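You operate a simulated robot arm through the tools that you are given. There is no shell and no other tool. Be economical: measure what you need, move in short steps, check, and stop when the job is done.

Carry out the task below with a simulated robot arm. There is one attempt and no reset: what you move stays moved.

TASK
Put the red block hanger from the top of the machine table on top of the disc pipe and the blue block hanger on top of the green band.

It is judged by the outcome, as a careful person would: the job done as asked, and still so three seconds after it is handed in. It fails if anything else is knocked over, pushed out of place, dropped, spilled or broken.

THE ROBOT
A 6-joint arm with a two-finger parallel gripper, fixed in place. Base frame: the origin is at the foot of the arm, x ahead of it, y to its left, z up; the work surface is at about z = 0. Lengths are in m, angles in degrees, forces in N, time in s.
With the tool pointing down near the work surface it reaches from about 0.18 to 0.46 m from the base axis. Its first joint turns from -70.0 to 70.0 degrees. Payload 1.9 kg.
Tool frame: the origin (TCP) lies between the finger pads and is the grasp point; the fingertips stand 0.023 m ahead of it; z points along the fingers, y is the line along which they close. The gripper opens to 0.094 m. The fingers are 0.038 m wide and 0.01 m thick; the gripper's body (0.054 by 0.096 m) begins 0.039 m behind the TCP.
Orientation is told as [roll, pitch, yaw] about the base's x, y, z axes, in that order, counted from this pose: with the fingers straight down and closing along the base's y, the tool's x points along the base's -x, its y along +y and its z along -z.

THE INTERFACE
- The arm moves only by the tool arm_command. Its argument "increments" is a list of rows, each a list of 7 numbers: the opening, from 0 (shut) to 1 (fully open), then the shift along the base's x, y, z in m, then the turn, a rotation vector about the base's x, y, z in degrees. In form: [[jaw, dx, dy, dz, wx, wy, wz], ...]. A call has 1 to 8 rows; each row shifts and turns the commanded pose from where the row before left it. A row lasts 0.2 s, in which the tool goes at most 0.05 m and 8.6 degrees; a call with a longer step from one row to the next is refused whole, and so is a gripper value outside its range. A pose out of reach is approached as far as the arm can. The call stops where the force on the tool passes 40 N (or 10 N more than at its start, if that is more) or the arm is blocked; 0.2 s more then pass. The fingers move at their own pace (about 0.108 m/s each) and stop on an object; they squeeze with about 44 N. The grip force told is the motor's: it shows also when the fingers shut on nothing. Time passes only in rows, and 0.2 s behind the last, so rows that do not move let the fingers close. It gives the time, the measured TCP pose, the force on the tool (base axes), the opening and the grip force at its end, in the units of the frame above (readings bear some noise).
- Cameras (640 x 400 px; columns grow to the right, rows downward): "scene" is fixed at [0.0519, 0.3039, 0.4414]; the picture's right is [-0.81, -0.58, 0.00], its down [-0.23, 0.32, -0.92] and it looks along [0.53, -0.75, -0.40] (base axes); focal length 220 px, centre (320, 200). "wrist" rides on the gripper at [-0.039, 0, -0.044] in the tool frame; the picture's right is [0.00, -1.00, 0.00], its down [0.97, 0.00, -0.24] and it looks along [0.24, 0.00, 0.97] (tool axes); focal length 218 px, centre (320, 200).
- grab_frame(camera): a new picture of that camera. No time passes.
- probe_pixels(camera, pixels): for up to 12 pixels [column, row] of the newest picture of that camera ("zoom" is the newest enlarged one), the place [x, y, z] in the base frame of the surface seen there, good to about 0.003 m. No time passes.
- enlarge(camera, box): a new picture of the part [left, top, right, bottom] of that camera's present view, enlarged. No time passes.
- hand_in(): hands the job in; it is judged then, once.

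Work in short steps. Measure before you move; look again where a grasp or a placing could have gone wrong, and mend it. You have 60 turns and 26 pictures in all, the two below and enlarged ones among them. Open the gripper and draw the arm clear of the work before you hand the job in, unless the task says otherwise; then end with one line.

The tools are called after ">>>" as name(argument=value, ...) on one line, values as JSON. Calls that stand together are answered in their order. arm_command: Moves the arm, as the interface text tells. Its arguments: {"type":"object","properties":{"increments":{"type":"array","items":{"type":"array","items":{"type":"number"}}}},"required":["increments"]} The other tools are called the same way: grab_frame (camera) takes a picture; probe_pixels (camera, pixels) gives the place of the surface under pixels of a picture; enlarge (camera, box) takes an enlarged picture of a part of a camera's view; hand_in () hands the job in.

At the start:

```text
time: 0.0
ee_pos: [0.2726, -0.0497, 0.347]
tool_rot: [0.0, -0.1, 0.0]
wrist_force: [0.6, 0.9, 0.0]
grip_width: 0.0939
grasp_force: 0.1
```

scene: 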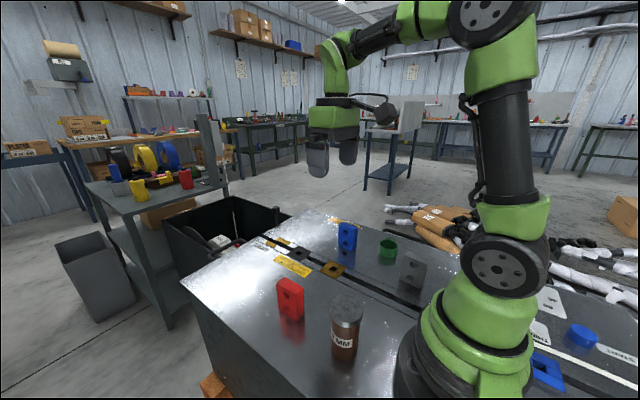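
wrist: 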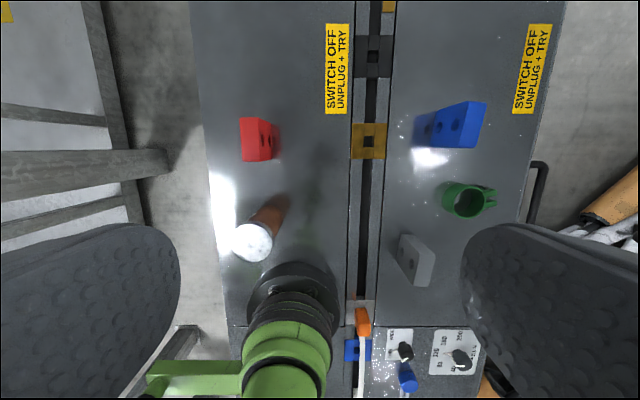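

I start with close-ups of the work area: red block near (290,298), pipe (346,325), blue block (347,238), green band (388,248).

>>> enlarge(camera="scene", box=[250, 200, 450, 370])

>>> enlarge(camera="wrist", box=[200, 80, 520, 290])

```text
2.35 times, centred on (350, 285) of scene
```

zoom: 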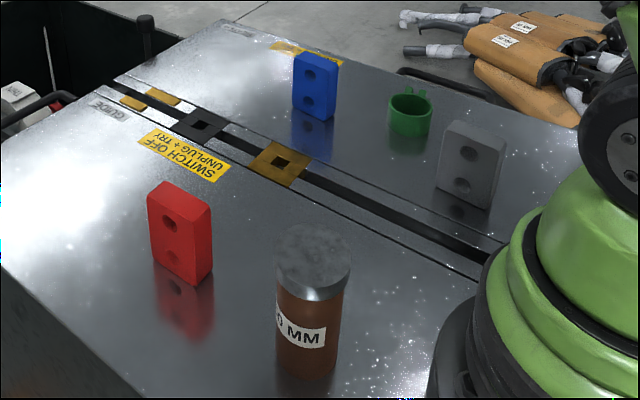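

```text
1.90 times, centred on (360, 185) of wrist
```

zoom: 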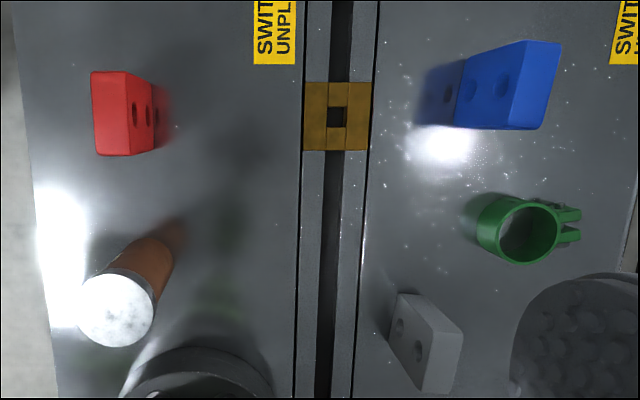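

Now I measure the objects' tops and the table.

>>> probe_pixels(camera="zoom", pixels=[[95, 76], [120, 75], [131, 152], [100, 152], [140, 120], [215, 120], [118, 310], [82, 310], [153, 310], [118, 276], [118, 343], [165, 240]])

>>> probe_pixels(camera="zoom", pixels=[[527, 44], [558, 45], [541, 126], [512, 125], [490, 90], [528, 203], [503, 232], [556, 232], [528, 260], [576, 215], [576, 236], [528, 235]])

>>> probe_pixels(camera="zoom", pixels=[[458, 340], [425, 388], [440, 365], [410, 340], [420, 180], [336, 118]])

```text
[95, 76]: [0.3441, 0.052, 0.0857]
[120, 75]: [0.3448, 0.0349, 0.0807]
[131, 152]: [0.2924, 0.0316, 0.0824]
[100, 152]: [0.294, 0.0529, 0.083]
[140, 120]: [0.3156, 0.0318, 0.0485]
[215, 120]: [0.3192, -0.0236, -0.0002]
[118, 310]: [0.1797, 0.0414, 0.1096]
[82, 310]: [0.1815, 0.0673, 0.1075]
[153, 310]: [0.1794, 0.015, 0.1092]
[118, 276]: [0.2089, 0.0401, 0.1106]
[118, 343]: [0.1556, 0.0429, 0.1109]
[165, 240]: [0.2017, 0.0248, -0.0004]
```

```text
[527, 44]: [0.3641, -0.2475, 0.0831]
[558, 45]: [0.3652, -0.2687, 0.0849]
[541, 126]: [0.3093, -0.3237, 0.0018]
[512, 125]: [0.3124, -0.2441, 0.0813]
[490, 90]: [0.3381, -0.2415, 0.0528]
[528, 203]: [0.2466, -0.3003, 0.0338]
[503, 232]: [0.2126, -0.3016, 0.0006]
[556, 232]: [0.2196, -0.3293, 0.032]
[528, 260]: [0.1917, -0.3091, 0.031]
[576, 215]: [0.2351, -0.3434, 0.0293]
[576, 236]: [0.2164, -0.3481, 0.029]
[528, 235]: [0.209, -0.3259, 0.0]
```

```text
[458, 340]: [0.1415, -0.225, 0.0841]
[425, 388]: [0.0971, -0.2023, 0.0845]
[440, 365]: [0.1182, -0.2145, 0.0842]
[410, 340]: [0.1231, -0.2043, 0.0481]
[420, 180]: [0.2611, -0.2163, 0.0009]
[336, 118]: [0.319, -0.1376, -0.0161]
```

Red block centre ≈ (0.319, 0.043), top z 0.083, and the pipe top is at (0.181, 0.041, 0.110). I move above the red block and look again.

>>> arm_command(increments=[[1, 0.0093, 0.0185, -0.0314, 0, 0, 0], [1, 0.0093, 0.0185, -0.0314, 0, 0, 0], [1, 0.0093, 0.0185, -0.0314, 0, 0, 0], [1, 0.0093, 0.0185, -0.0314, 0, 0, 0], [1, 0.0093, 0.0185, -0.0314, 0, 0, 0], [1, 0, 0, 0, 0, 0, 0]])

>>> grab_frame(camera="wrist")

```text
time: 1.4
ee_pos: [0.3191, 0.0426, 0.192]
tool_rot: [0.0, -0.1, 0.0]
wrist_force: [1.0, 0.3, 0.6]
grip_width: 0.0939
grasp_force: 0.0
```

```text
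21 pictures are left
```

wrist: 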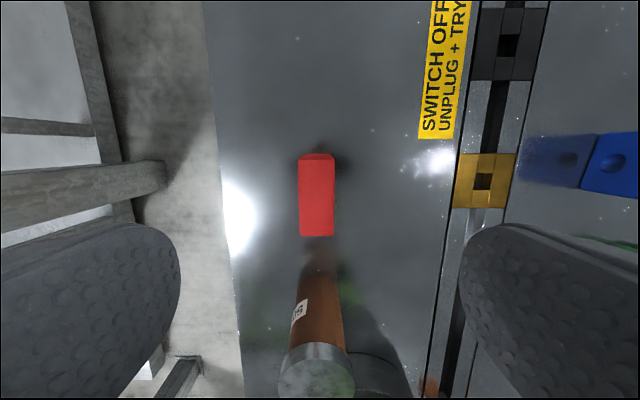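

The red top face spans columns 300–334 and is square to the fingers. I probe its edges and the pipe's disc.

>>> probe_pixels(camera="wrist", pixels=[[302, 162], [331, 162], [302, 232], [331, 232], [317, 200], [288, 375], [316, 350], [316, 375], [350, 375], [317, 157]])

```text
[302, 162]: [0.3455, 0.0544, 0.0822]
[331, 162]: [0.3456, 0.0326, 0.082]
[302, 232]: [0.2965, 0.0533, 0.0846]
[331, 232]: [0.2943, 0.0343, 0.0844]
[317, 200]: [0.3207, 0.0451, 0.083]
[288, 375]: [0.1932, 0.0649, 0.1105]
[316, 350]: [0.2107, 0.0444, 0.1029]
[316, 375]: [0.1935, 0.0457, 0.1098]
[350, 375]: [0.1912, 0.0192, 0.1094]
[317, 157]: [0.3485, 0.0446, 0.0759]
```

Descend to z≈0.06 around the red block, then close.

>>> arm_command(increments=[[1, 0, 0.0007, -0.044, 0, 0, 0], [1, 0, 0, -0.044, 0, 0, 0], [1, 0, 0, -0.044, 0, 0, 0], [1, 0, 0, 0, 0, 0, 0], [0, 0, 0, 0, 0, 0, 0], [0, 0, 0, 0, 0, 0, 0], [0, 0, 0, 0, 0, 0, 0]])

```text
time: 3.0
ee_pos: [0.3177, 0.0425, 0.0599]
tool_rot: [0.0, 0.0, -0.1]
wrist_force: [-0.1, -0.4, 0.2]
grip_width: 0.0259
grasp_force: 44.1
```

Gripped (width 0.026). Lift straight up with the jaw shut.

>>> arm_command(increments=[[0, 0, 0, 0.03, 0, 0, 0], [0, 0, 0, 0.04, 0, 0, 0], [0, 0, 0, 0.04, 0, 0, 0], [0, 0, 0, 0.04, 0, 0, 0], [0, -0.03, 0, 0.01, 0, 0, 0], [0, -0.035, 0, 0, 0, 0, 0], [0, -0.035, 0, 0, 0, 0, 0], [0, -0.03, 0, 0, 0, 0, 0]])

>>> enlarge(camera="scene", box=[240, 180, 450, 380])

```text
time: 4.8
ee_pos: [0.1874, 0.0439, 0.2145]
tool_rot: [0.0, -0.1, -0.1]
wrist_force: [0.0, 0.1, -0.3]
grip_width: 0.0257
grasp_force: 44.6
```

```text
2.00 times, centred on (345, 280) of scene
```

zoom: 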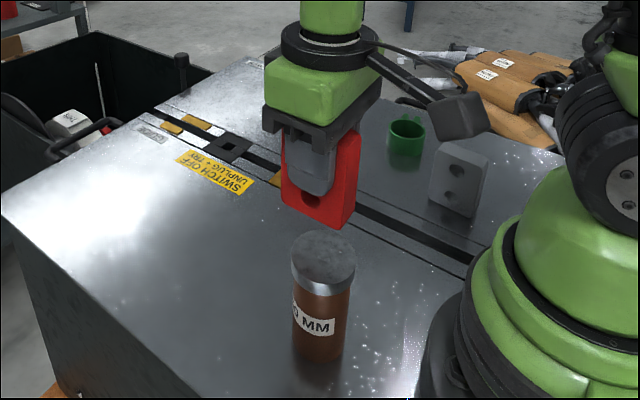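

The block is held above the pipe. I probe the disc (about (324,255) in the zoom) and the block's lower edge.

>>> probe_pixels(camera="zoom", pixels=[[324, 255], [295, 255], [353, 257], [324, 233], [324, 280], [332, 226], [354, 207], [285, 200], [310, 215]])

```text
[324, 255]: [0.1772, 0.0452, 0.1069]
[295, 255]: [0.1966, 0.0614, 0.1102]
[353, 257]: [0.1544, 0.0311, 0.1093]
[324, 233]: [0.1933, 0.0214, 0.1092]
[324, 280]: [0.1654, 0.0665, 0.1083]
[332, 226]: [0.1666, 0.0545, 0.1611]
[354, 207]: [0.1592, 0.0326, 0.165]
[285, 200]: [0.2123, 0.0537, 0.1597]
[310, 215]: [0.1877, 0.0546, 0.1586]
```

Block centre ≈ (0.187, 0.0435) and disc centre ≈ (0.179, 0.043), so I shift -0.008 in x and lower to just above the disc.

>>> arm_command(increments=[[0, -0.008, 0, 0, 0, 0, 0], [0, 0, 0, -0.02, 0, 0, 0], [0, 0, 0, -0.018, 0, 0, 0], [0, 0, 0, 0, 0, 0, 0]])

>>> enlarge(camera="scene", box=[280, 220, 420, 370])

```text
time: 5.8
ee_pos: [0.1822, 0.0414, 0.18]
tool_rot: [0.0, -0.1, 0.0]
wrist_force: [0.0, -0.8, -1.2]
grip_width: 0.0258
grasp_force: 43.9
```

```text
2.67 times, centred on (350, 295) of scene
```

zoom: 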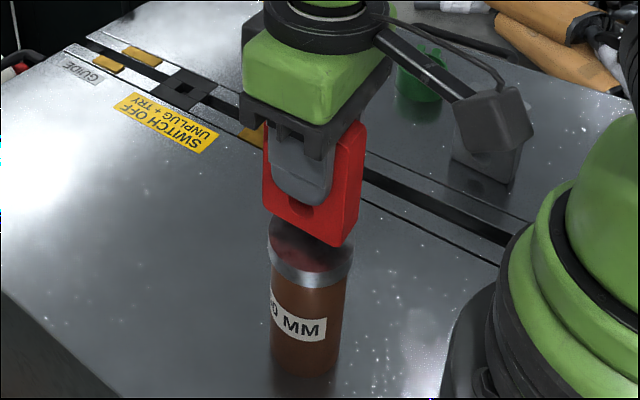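

I check the lateral alignment once more before the last few mm.

>>> probe_pixels(camera="zoom", pixels=[[267, 200], [342, 242], [300, 222], [357, 220], [272, 240], [300, 268], [350, 255], [325, 262]])

```text
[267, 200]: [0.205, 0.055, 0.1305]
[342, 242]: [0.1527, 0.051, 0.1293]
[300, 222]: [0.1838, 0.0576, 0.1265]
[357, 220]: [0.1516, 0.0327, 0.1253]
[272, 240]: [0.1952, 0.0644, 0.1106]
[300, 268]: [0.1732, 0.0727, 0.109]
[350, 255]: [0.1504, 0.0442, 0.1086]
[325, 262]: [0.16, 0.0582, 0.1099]
```

Block centre ≈ (0.179, 0.044) against disc ≈ (0.180, 0.043), so it is aligned. I lower gently to contact.

>>> arm_command(increments=[[0, 0, 0, -0.005, 0, 0, 0], [0, 0, 0, -0.002, 0, 0, 0], [0, 0, 0, 0, 0, 0, 0]])

```text
time: 6.6
ee_pos: [0.1816, 0.0421, 0.1722]
tool_rot: [0.0, -0.2, 0.0]
wrist_force: [-0.3, -0.2, -0.6]
grip_width: 0.0261
grasp_force: 44.2
```

>>> arm_command(increments=[[0, 0, 0, -0.0015, 0, 0, 0], [0, 0, 0, 0, 0, 0, 0]])

```text
time: 7.2
ee_pos: [0.1822, 0.0429, 0.1717]
tool_rot: [0.1, -0.1, -0.1]
wrist_force: [-0.4, 0.5, -1.2]
grip_width: 0.026
grasp_force: 43.9
```

No contact yet; I lower in 1 mm steps.

>>> arm_command(increments=[[0, 0, 0, -0.001, 0, 0, 0], [0, 0, 0, 0, 0, 0, 0]])

```text
time: 7.8
ee_pos: [0.1814, 0.0433, 0.1697]
tool_rot: [0.0, -0.1, 0.0]
wrist_force: [-0.4, 0.2, -0.8]
grip_width: 0.026
grasp_force: 44.2
```

>>> arm_command(increments=[[0, 0, 0, -0.001, 0, 0, 0], [0, 0, 0, 0, 0, 0, 0]])

>>> enlarge(camera="scene", box=[300, 240, 390, 300])

```text
time: 8.4
ee_pos: [0.1818, 0.0414, 0.1694]
tool_rot: [0.1, 0.0, 0.1]
wrist_force: [-0.6, 0.1, 0.7]
grip_width: 0.0258
grasp_force: 44.2
```

```text
6.67 times, centred on (345, 270) of scene
```

zoom: 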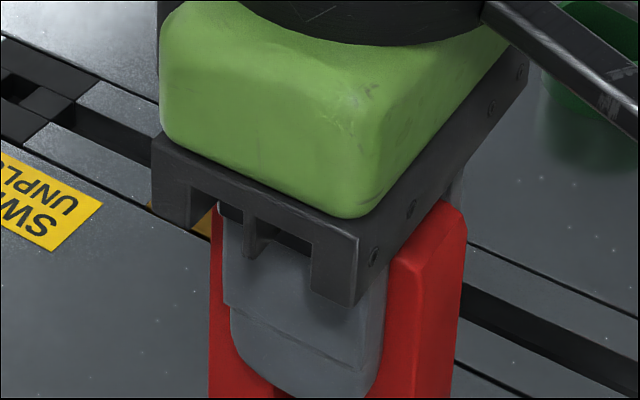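

Force is starting to turn upward; one more small step.

>>> arm_command(increments=[[0, 0, 0, -0.001, 0, 0, 0], [0, 0, 0, 0, 0, 0, 0]])

>>> enlarge(camera="scene", box=[310, 275, 400, 335])

```text
time: 8.8
ee_pos: [0.1825, 0.0424, 0.17]
tool_rot: [0.0, -0.2, 0.0]
wrist_force: [-3.4, -1.4, 19.6]
grip_width: 0.0258
grasp_force: 43.8
stopped in row 2: the force on the tool passed its limit (the readings are from after the stop); the commanded pose is now the measured one
```

```text
6.67 times, centred on (355, 305) of scene
```

zoom: 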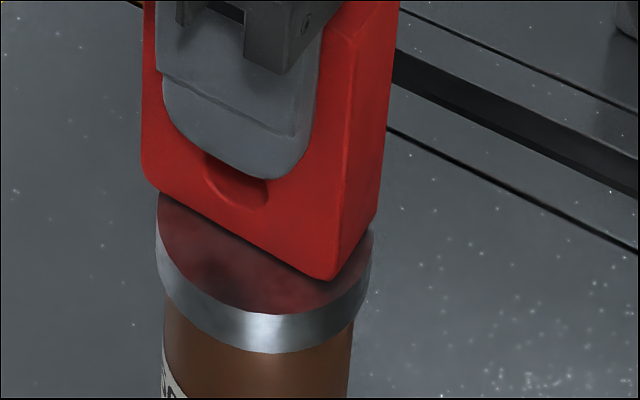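

Contact (19.6 N). I verify the block lies centrally on the disc before releasing.

>>> probe_pixels(camera="zoom", pixels=[[150, 178], [325, 270], [374, 222], [230, 222], [162, 230], [230, 305], [300, 310], [340, 292], [366, 255], [165, 200]])

```text
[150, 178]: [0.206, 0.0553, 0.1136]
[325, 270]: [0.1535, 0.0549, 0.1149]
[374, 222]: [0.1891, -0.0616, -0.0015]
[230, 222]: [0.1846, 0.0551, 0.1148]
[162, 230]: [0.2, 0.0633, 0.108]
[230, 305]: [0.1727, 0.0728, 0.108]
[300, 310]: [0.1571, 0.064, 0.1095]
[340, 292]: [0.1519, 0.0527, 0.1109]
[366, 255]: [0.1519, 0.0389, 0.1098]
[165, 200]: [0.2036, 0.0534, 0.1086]
```

It is centred within about 2 mm. I relieve the press slightly, open, and check the force.

>>> arm_command(increments=[[0, 0, 0, 0.0005, 0, 0, 0], [0.5, 0, 0, 0, 0, 0, 0], [0.7, 0, 0, 0, 0, 0, 0], [0.7, 0, 0, 0, 0, 0, 0]])

>>> enlarge(camera="scene", box=[280, 220, 420, 370])

```text
time: 9.8
ee_pos: [0.1819, 0.042, 0.1689]
tool_rot: [0.2, -0.2, 0.0]
wrist_force: [-0.2, -0.6, 0.2]
grip_width: 0.0659
grasp_force: 0.0
```

```text
2.67 times, centred on (350, 295) of scene
```

zoom: 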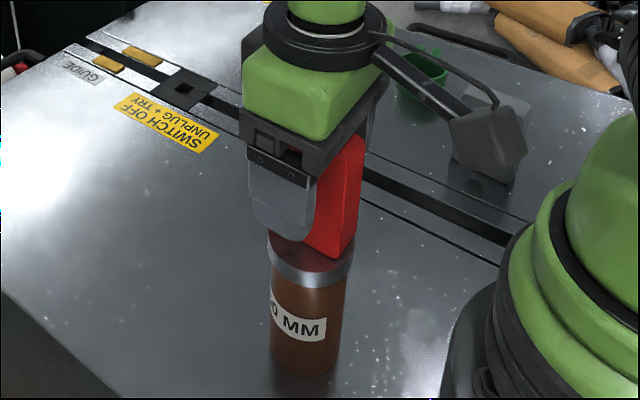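

Standing free. I rise straight up, then travel toward the blue block.

>>> arm_command(increments=[[0.7, 0, 0, 0.01, 0, 0, 0], [0.7, 0, 0, 0.03, 0, 0, 0], [0.7, 0, 0, 0.04, 0, 0, 0], [1, 0, 0, 0.04, 0, 0, 0], [1, 0.02, -0.03, 0, 0, 0, 0], [1, 0.02, -0.04, 0, 0, 0, 0], [1, 0.02, -0.04, 0, 0, 0, 0], [1, 0.02, -0.04, 0, 0, 0, 0]])

>>> arm_command(increments=[[1, 0.02, -0.035, -0.005, 0, 0, 0], [1, 0.02, -0.035, -0.015, 0, 0, 0], [1, 0.02, -0.035, -0.02, 0, 0, 0], [1, 0.016, -0.044, -0.01, 0, 0, 0], [1, 0, 0, -0.03, 0, 0, 0], [1, 0, 0, 0, 0, 0, 0]])

>>> grab_frame(camera="wrist")

>>> grab_frame(camera="scene")

```text
time: 11.6
ee_pos: [0.2622, -0.1057, 0.2886]
tool_rot: [0.0, -0.1, 0.0]
wrist_force: [0.4, 0.4, -1.3]
grip_width: 0.0941
grasp_force: 0.1
```

```text
time: 13.0
ee_pos: [0.3384, -0.2581, 0.207]
tool_rot: [0.1, 0.0, 0.1]
wrist_force: [-0.4, 0.3, 0.7]
grip_width: 0.0942
grasp_force: 0.1
```

```text
15 pictures are left
```

wrist: 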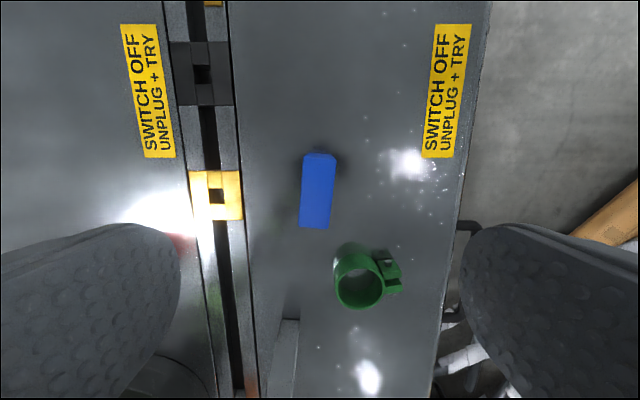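

```text
14 pictures are left
```

scene: 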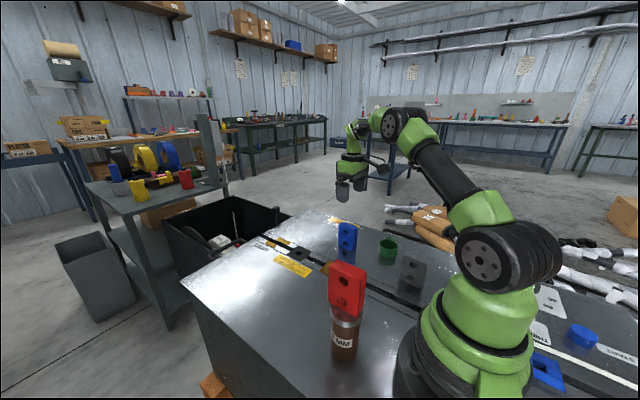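

Red stands well on the pipe. I zoom on the blue block (318,190) and green band (360,278) to measure them precisely.

>>> enlarge(camera="wrist", box=[270, 140, 430, 320])

```text
2.22 times, centred on (350, 230) of wrist
```

zoom: 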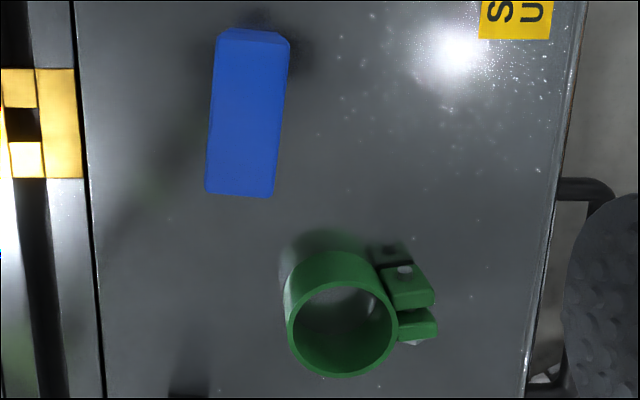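

>>> probe_pixels(camera="zoom", pixels=[[219, 45], [285, 50], [208, 185], [271, 190], [245, 115], [342, 282], [291, 328], [395, 328], [342, 375], [310, 290], [378, 362], [425, 330]])

>>> probe_pixels(camera="zoom", pixels=[[288, 328], [293, 328], [390, 328], [393, 328], [342, 279], [342, 285], [342, 370], [342, 373], [306, 365], [425, 292], [342, 330], [248, 190]])

```text
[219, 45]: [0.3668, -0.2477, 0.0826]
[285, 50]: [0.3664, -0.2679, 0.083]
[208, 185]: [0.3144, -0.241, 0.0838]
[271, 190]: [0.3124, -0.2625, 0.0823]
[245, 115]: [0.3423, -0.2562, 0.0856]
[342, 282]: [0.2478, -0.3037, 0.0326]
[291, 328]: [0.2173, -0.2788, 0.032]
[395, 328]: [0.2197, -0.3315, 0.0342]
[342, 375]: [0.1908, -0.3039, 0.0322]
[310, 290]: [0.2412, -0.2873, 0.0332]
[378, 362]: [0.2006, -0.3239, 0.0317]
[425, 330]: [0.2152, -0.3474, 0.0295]
```

```text
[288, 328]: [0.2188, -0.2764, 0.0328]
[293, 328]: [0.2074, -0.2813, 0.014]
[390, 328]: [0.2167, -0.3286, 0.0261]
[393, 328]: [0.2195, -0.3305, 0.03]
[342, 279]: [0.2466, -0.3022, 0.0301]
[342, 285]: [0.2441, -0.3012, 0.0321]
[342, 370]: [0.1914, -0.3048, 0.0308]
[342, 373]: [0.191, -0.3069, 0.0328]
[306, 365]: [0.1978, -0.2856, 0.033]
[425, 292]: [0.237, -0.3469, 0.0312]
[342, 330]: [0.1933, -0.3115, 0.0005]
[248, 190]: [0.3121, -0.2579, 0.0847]
```

Blue: centre ≈ (0.340, -0.255), yaw ≈ -6.5°. Band: centre ≈ (0.219, -0.304), outer radius 0.0285, top z 0.033. I align and descend on blue.

>>> arm_command(increments=[[1, 0.0016, 0.0033, 0, 0, 0, -6.5], [1, 0, 0, -0.045, 0, 0, 0], [1, 0, 0, -0.045, 0, 0, 0], [1, 0, 0, -0.045, 0, 0, 0], [1, 0, 0, -0.012, 0, 0, 0], [1, 0, 0, 0, 0, 0, 0]])

>>> arm_command(increments=[[0, 0, 0, 0, 0, 0, 0], [0, 0, 0, 0, 0, 0, 0], [0, 0, 0, 0, 0, 0, 0]])

```text
time: 14.4
ee_pos: [0.3406, -0.2533, 0.0615]
tool_rot: [0.1, -0.2, -6.6]
wrist_force: [-0.3, 0.3, 0.5]
grip_width: 0.0941
grasp_force: 0.0
```

```text
time: 15.2
ee_pos: [0.3406, -0.2526, 0.0627]
tool_rot: [-0.1, -0.1, -6.5]
wrist_force: [-0.1, 0.1, 0.4]
grip_width: 0.026
grasp_force: 43.8
```

Gripped. I lift 0.08 and carry the block over the band.

>>> arm_command(increments=[[0, 0, 0, 0.03, 0, 0, 0], [0, 0, 0, 0.05, 0, 0, 0], [0, -0.03, -0.0125, 0, 0, 0, 0], [0, -0.03, -0.0125, 0, 0, 0, 0], [0, -0.03, -0.0125, 0, 0, 0, 0], [0, -0.031, -0.0125, 0, 0, 0, 0], [0, 0, 0, 0, 0, 0, 0]])

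>>> enlarge(camera="scene", box=[330, 180, 450, 290])

>>> grab_frame(camera="wrist")

```text
time: 16.8
ee_pos: [0.2168, -0.3052, 0.1415]
tool_rot: [0.1, -0.1, -6.5]
wrist_force: [-0.1, 0.2, -0.2]
grip_width: 0.0259
grasp_force: 43.8
```

```text
3.64 times, centred on (390, 235) of scene
```

zoom: 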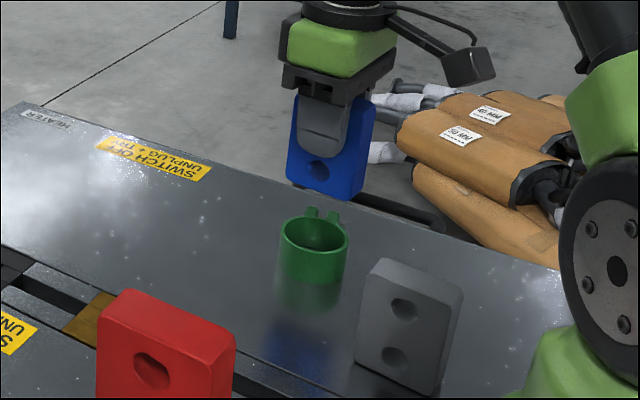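

```text
11 pictures are left
```

wrist: 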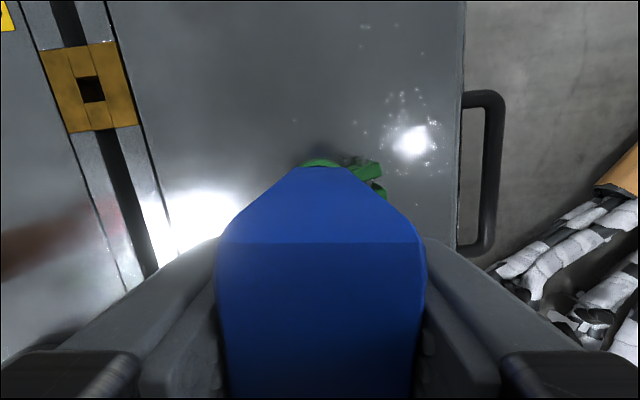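

I measure the block's bottom corners and the band rim in this zoom.

>>> probe_pixels(camera="zoom", pixels=[[288, 178], [350, 196], [318, 187], [359, 188], [291, 130], [353, 150], [372, 130], [281, 232], [346, 238], [310, 219], [314, 254], [296, 248]])

>>> probe_pixels(camera="wrist", pixels=[[320, 164], [305, 163], [226, 250], [418, 250], [320, 245], [320, 235], [320, 390], [335, 164], [303, 172], [320, 172]])

```text
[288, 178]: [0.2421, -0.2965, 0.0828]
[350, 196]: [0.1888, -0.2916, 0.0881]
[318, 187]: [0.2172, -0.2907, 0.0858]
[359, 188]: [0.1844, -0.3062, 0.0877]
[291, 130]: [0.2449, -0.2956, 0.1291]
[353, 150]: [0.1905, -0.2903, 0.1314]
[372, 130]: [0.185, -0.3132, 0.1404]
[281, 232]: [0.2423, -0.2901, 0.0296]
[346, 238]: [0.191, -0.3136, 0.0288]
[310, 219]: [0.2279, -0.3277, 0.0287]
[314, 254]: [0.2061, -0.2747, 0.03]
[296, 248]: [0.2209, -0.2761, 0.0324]
```

```text
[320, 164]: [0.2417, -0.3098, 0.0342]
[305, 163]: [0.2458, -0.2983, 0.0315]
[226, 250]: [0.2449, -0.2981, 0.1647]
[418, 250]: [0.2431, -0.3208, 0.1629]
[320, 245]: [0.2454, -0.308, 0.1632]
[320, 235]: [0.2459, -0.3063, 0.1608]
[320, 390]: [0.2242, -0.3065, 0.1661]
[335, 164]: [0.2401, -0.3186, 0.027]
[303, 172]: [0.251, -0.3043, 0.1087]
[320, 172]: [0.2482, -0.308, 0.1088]
```

Block centre ≈ (0.217, -0.3055) against band (0.219, -0.304). I correct by (+0.002, +0.0015) and lower to about 9 mm above the rim.

>>> arm_command(increments=[[0, 0.002, 0.0015, 0, 0, 0, 0], [0, 0, 0, -0.02, 0, 0, 0], [0, 0, 0, -0.019, 0, 0, 0], [0, 0, 0, 0, 0, 0, 0]])

>>> enlarge(camera="scene", box=[360, 215, 420, 265])

```text
time: 17.8
ee_pos: [0.2221, -0.3026, 0.102]
tool_rot: [0.1, -0.2, -6.5]
wrist_force: [-0.2, 0.0, -0.3]
grip_width: 0.0258
grasp_force: 43.4
```

```text
8.00 times, centred on (390, 240) of scene
```

zoom: 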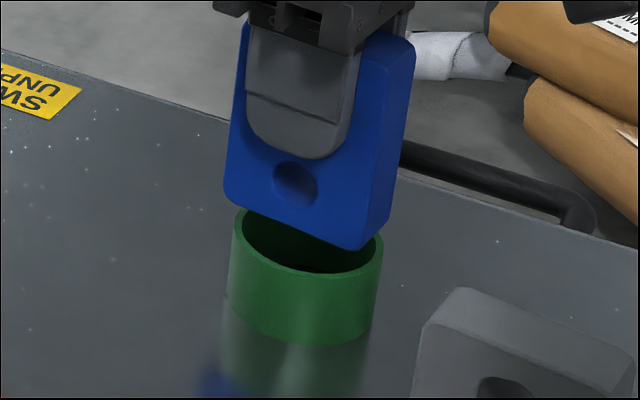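

I check the alignment here with probes of the bottom edge and rim.

>>> probe_pixels(camera="zoom", pixels=[[228, 192], [360, 245], [295, 222], [387, 214], [230, 165], [372, 200], [236, 232], [380, 248], [300, 270], [260, 258], [350, 270], [330, 272]])

```text
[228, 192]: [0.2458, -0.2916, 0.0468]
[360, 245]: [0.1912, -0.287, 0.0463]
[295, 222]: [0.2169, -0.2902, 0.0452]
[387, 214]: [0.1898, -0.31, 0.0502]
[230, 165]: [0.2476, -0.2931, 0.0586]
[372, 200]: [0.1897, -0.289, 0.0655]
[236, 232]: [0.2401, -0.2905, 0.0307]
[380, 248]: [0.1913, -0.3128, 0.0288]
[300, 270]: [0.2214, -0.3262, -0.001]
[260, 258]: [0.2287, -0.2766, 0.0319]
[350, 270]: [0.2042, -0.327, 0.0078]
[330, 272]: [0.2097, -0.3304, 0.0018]
```

Aligned within ~1.5 mm (block (0.2183, -0.3025), band (0.219, -0.304)). I nudge -0.001 in y and lower.

>>> arm_command(increments=[[0, 0.0005, -0.001, -0.003, 0, 0, 0], [0, 0, 0, -0.003, 0, 0, 0], [0, 0, 0, 0, 0, 0, 0]])

>>> arm_command(increments=[[0, 0, 0, -0.001, 0, 0, 0], [0, 0, 0, 0, 0, 0, 0]])

>>> arm_command(increments=[[0, 0, 0, -0.001, 0, 0, 0], [0, 0, 0, 0, 0, 0, 0]])

```text
time: 18.6
ee_pos: [0.2215, -0.3033, 0.0972]
tool_rot: [0.1, -0.1, -6.5]
wrist_force: [-0.3, 0.4, -1.7]
grip_width: 0.0256
grasp_force: 44.5
```

```text
time: 19.2
ee_pos: [0.221, -0.3028, 0.0962]
tool_rot: [0.0, -0.1, -6.5]
wrist_force: [-0.6, -0.9, -0.5]
grip_width: 0.0258
grasp_force: 43.8
```

```text
time: 19.8
ee_pos: [0.2205, -0.3031, 0.0953]
tool_rot: [0.1, 0.0, -6.6]
wrist_force: [-0.3, -0.8, -1.4]
grip_width: 0.0258
grasp_force: 43.8
```

No contact yet; I continue with small steps and stop on force.

>>> arm_command(increments=[[0, 0, 0, -0.001, 0, 0, 0], [0, 0, 0, 0, 0, 0, 0]])

```text
time: 20.4
ee_pos: [0.2214, -0.3029, 0.0939]
tool_rot: [0.2, -0.1, -6.5]
wrist_force: [-1.5, 0.5, -0.7]
grip_width: 0.0258
grasp_force: 44.1
```

>>> arm_command(increments=[[0, 0, 0, -0.001, 0, 0, 0], [0, 0, 0, 0, 0, 0, 0]])

>>> enlarge(camera="scene", box=[360, 215, 420, 265])

```text
time: 21.0
ee_pos: [0.221, -0.3028, 0.0948]
tool_rot: [0.0, -0.2, -6.4]
wrist_force: [-3.5, 2.0, 14.2]
grip_width: 0.0257
grasp_force: 43.8
```

```text
8.00 times, centred on (390, 240) of scene
```

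zoom: 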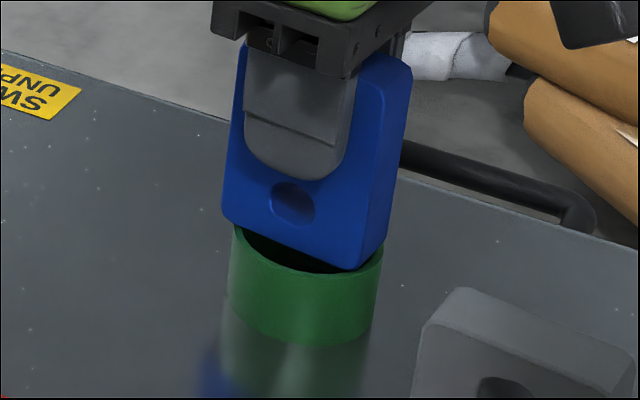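

Contact at 14 N. I verify the overlap at both ends before releasing.

>>> probe_pixels(camera="zoom", pixels=[[226, 205], [352, 262], [385, 232], [295, 240], [368, 240], [238, 236], [378, 262], [300, 274], [260, 257], [380, 250]])

```text
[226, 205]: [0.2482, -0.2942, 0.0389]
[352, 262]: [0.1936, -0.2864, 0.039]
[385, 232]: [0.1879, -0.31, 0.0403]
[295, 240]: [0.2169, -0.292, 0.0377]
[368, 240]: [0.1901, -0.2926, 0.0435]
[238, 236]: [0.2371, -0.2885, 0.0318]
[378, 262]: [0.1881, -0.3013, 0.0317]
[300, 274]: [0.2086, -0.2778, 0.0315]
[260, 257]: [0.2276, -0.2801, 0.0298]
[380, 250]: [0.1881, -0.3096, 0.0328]
```

Block spans x 0.189–0.248 and the rim 0.189–0.248, centred in y. I relieve slightly and release.

>>> arm_command(increments=[[0, 0, 0, 0.0007, 0, 0, 0], [0.5, 0, 0, 0, 0, 0, 0], [0.7, 0, 0, 0, 0, 0, 0], [0.7, 0, 0, 0, 0, 0, 0]])

>>> enlarge(camera="scene", box=[360, 215, 420, 265])

```text
time: 22.0
ee_pos: [0.2197, -0.3026, 0.0937]
tool_rot: [0.1, -0.1, -6.5]
wrist_force: [0.2, -0.8, -0.1]
grip_width: 0.0657
grasp_force: 0.1
```

```text
8.00 times, centred on (390, 240) of scene
```

zoom: 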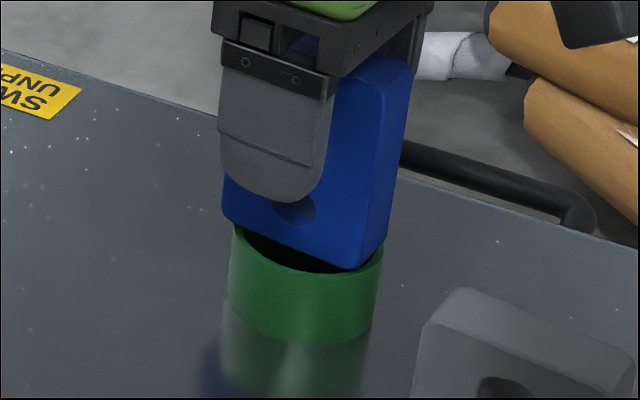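

The block stays upright. I rise straight up and draw clear.

>>> arm_command(increments=[[0.7, 0, 0, 0.01, 0, 0, 0], [0.7, 0, 0, 0.03, 0, 0, 0], [0.7, 0, 0, 0.04, 0, 0, 0], [0.7, 0, 0, 0.04, 0, 0, 0], [1, 0, 0, 0.04, 0, 0, 0], [1, 0.03, 0.02, 0.02, 0, 0, 0], [1, 0.03, 0.03, 0, 0, 0, 0], [1, 0.03, 0.03, 0, 0, 0, 0]])

>>> grab_frame(camera="scene")

>>> enlarge(camera="scene", box=[300, 200, 440, 370])

```text
time: 23.8
ee_pos: [0.3112, -0.2221, 0.275]
tool_rot: [0.2, -0.1, -6.5]
wrist_force: [-0.4, 0.1, -0.5]
grip_width: 0.0938
grasp_force: 0.0
```

```text
7 pictures are left
```

scene: 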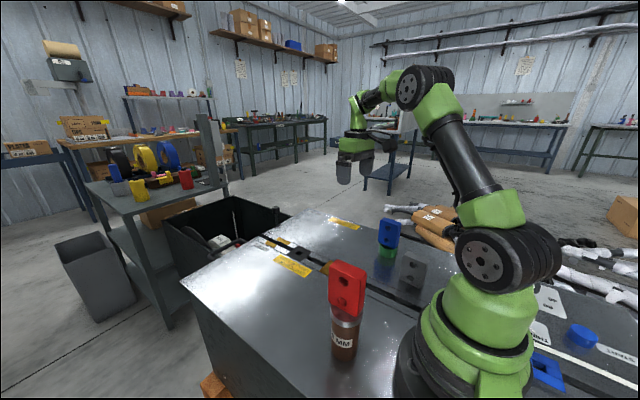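

```text
2.35 times, centred on (370, 285) of scene
```

zoom: 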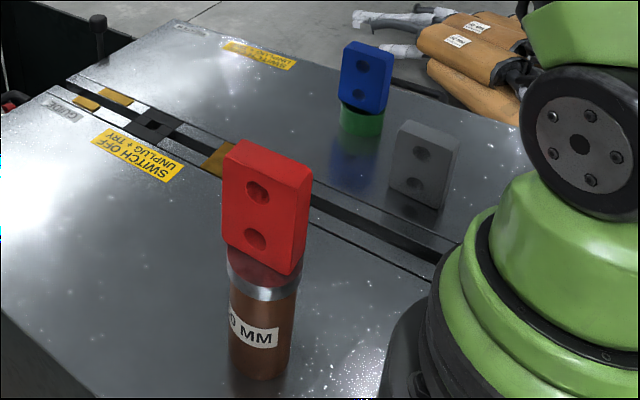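

Both blocks stand in place, the arm is clear and the gripper is open, so I hand in.

>>> hand_in()

```text
The job is handed in.
```

The red block hanger stands on top of the disc pipe and the blue block hanger stands on top of the green band; nothing else was disturbed.
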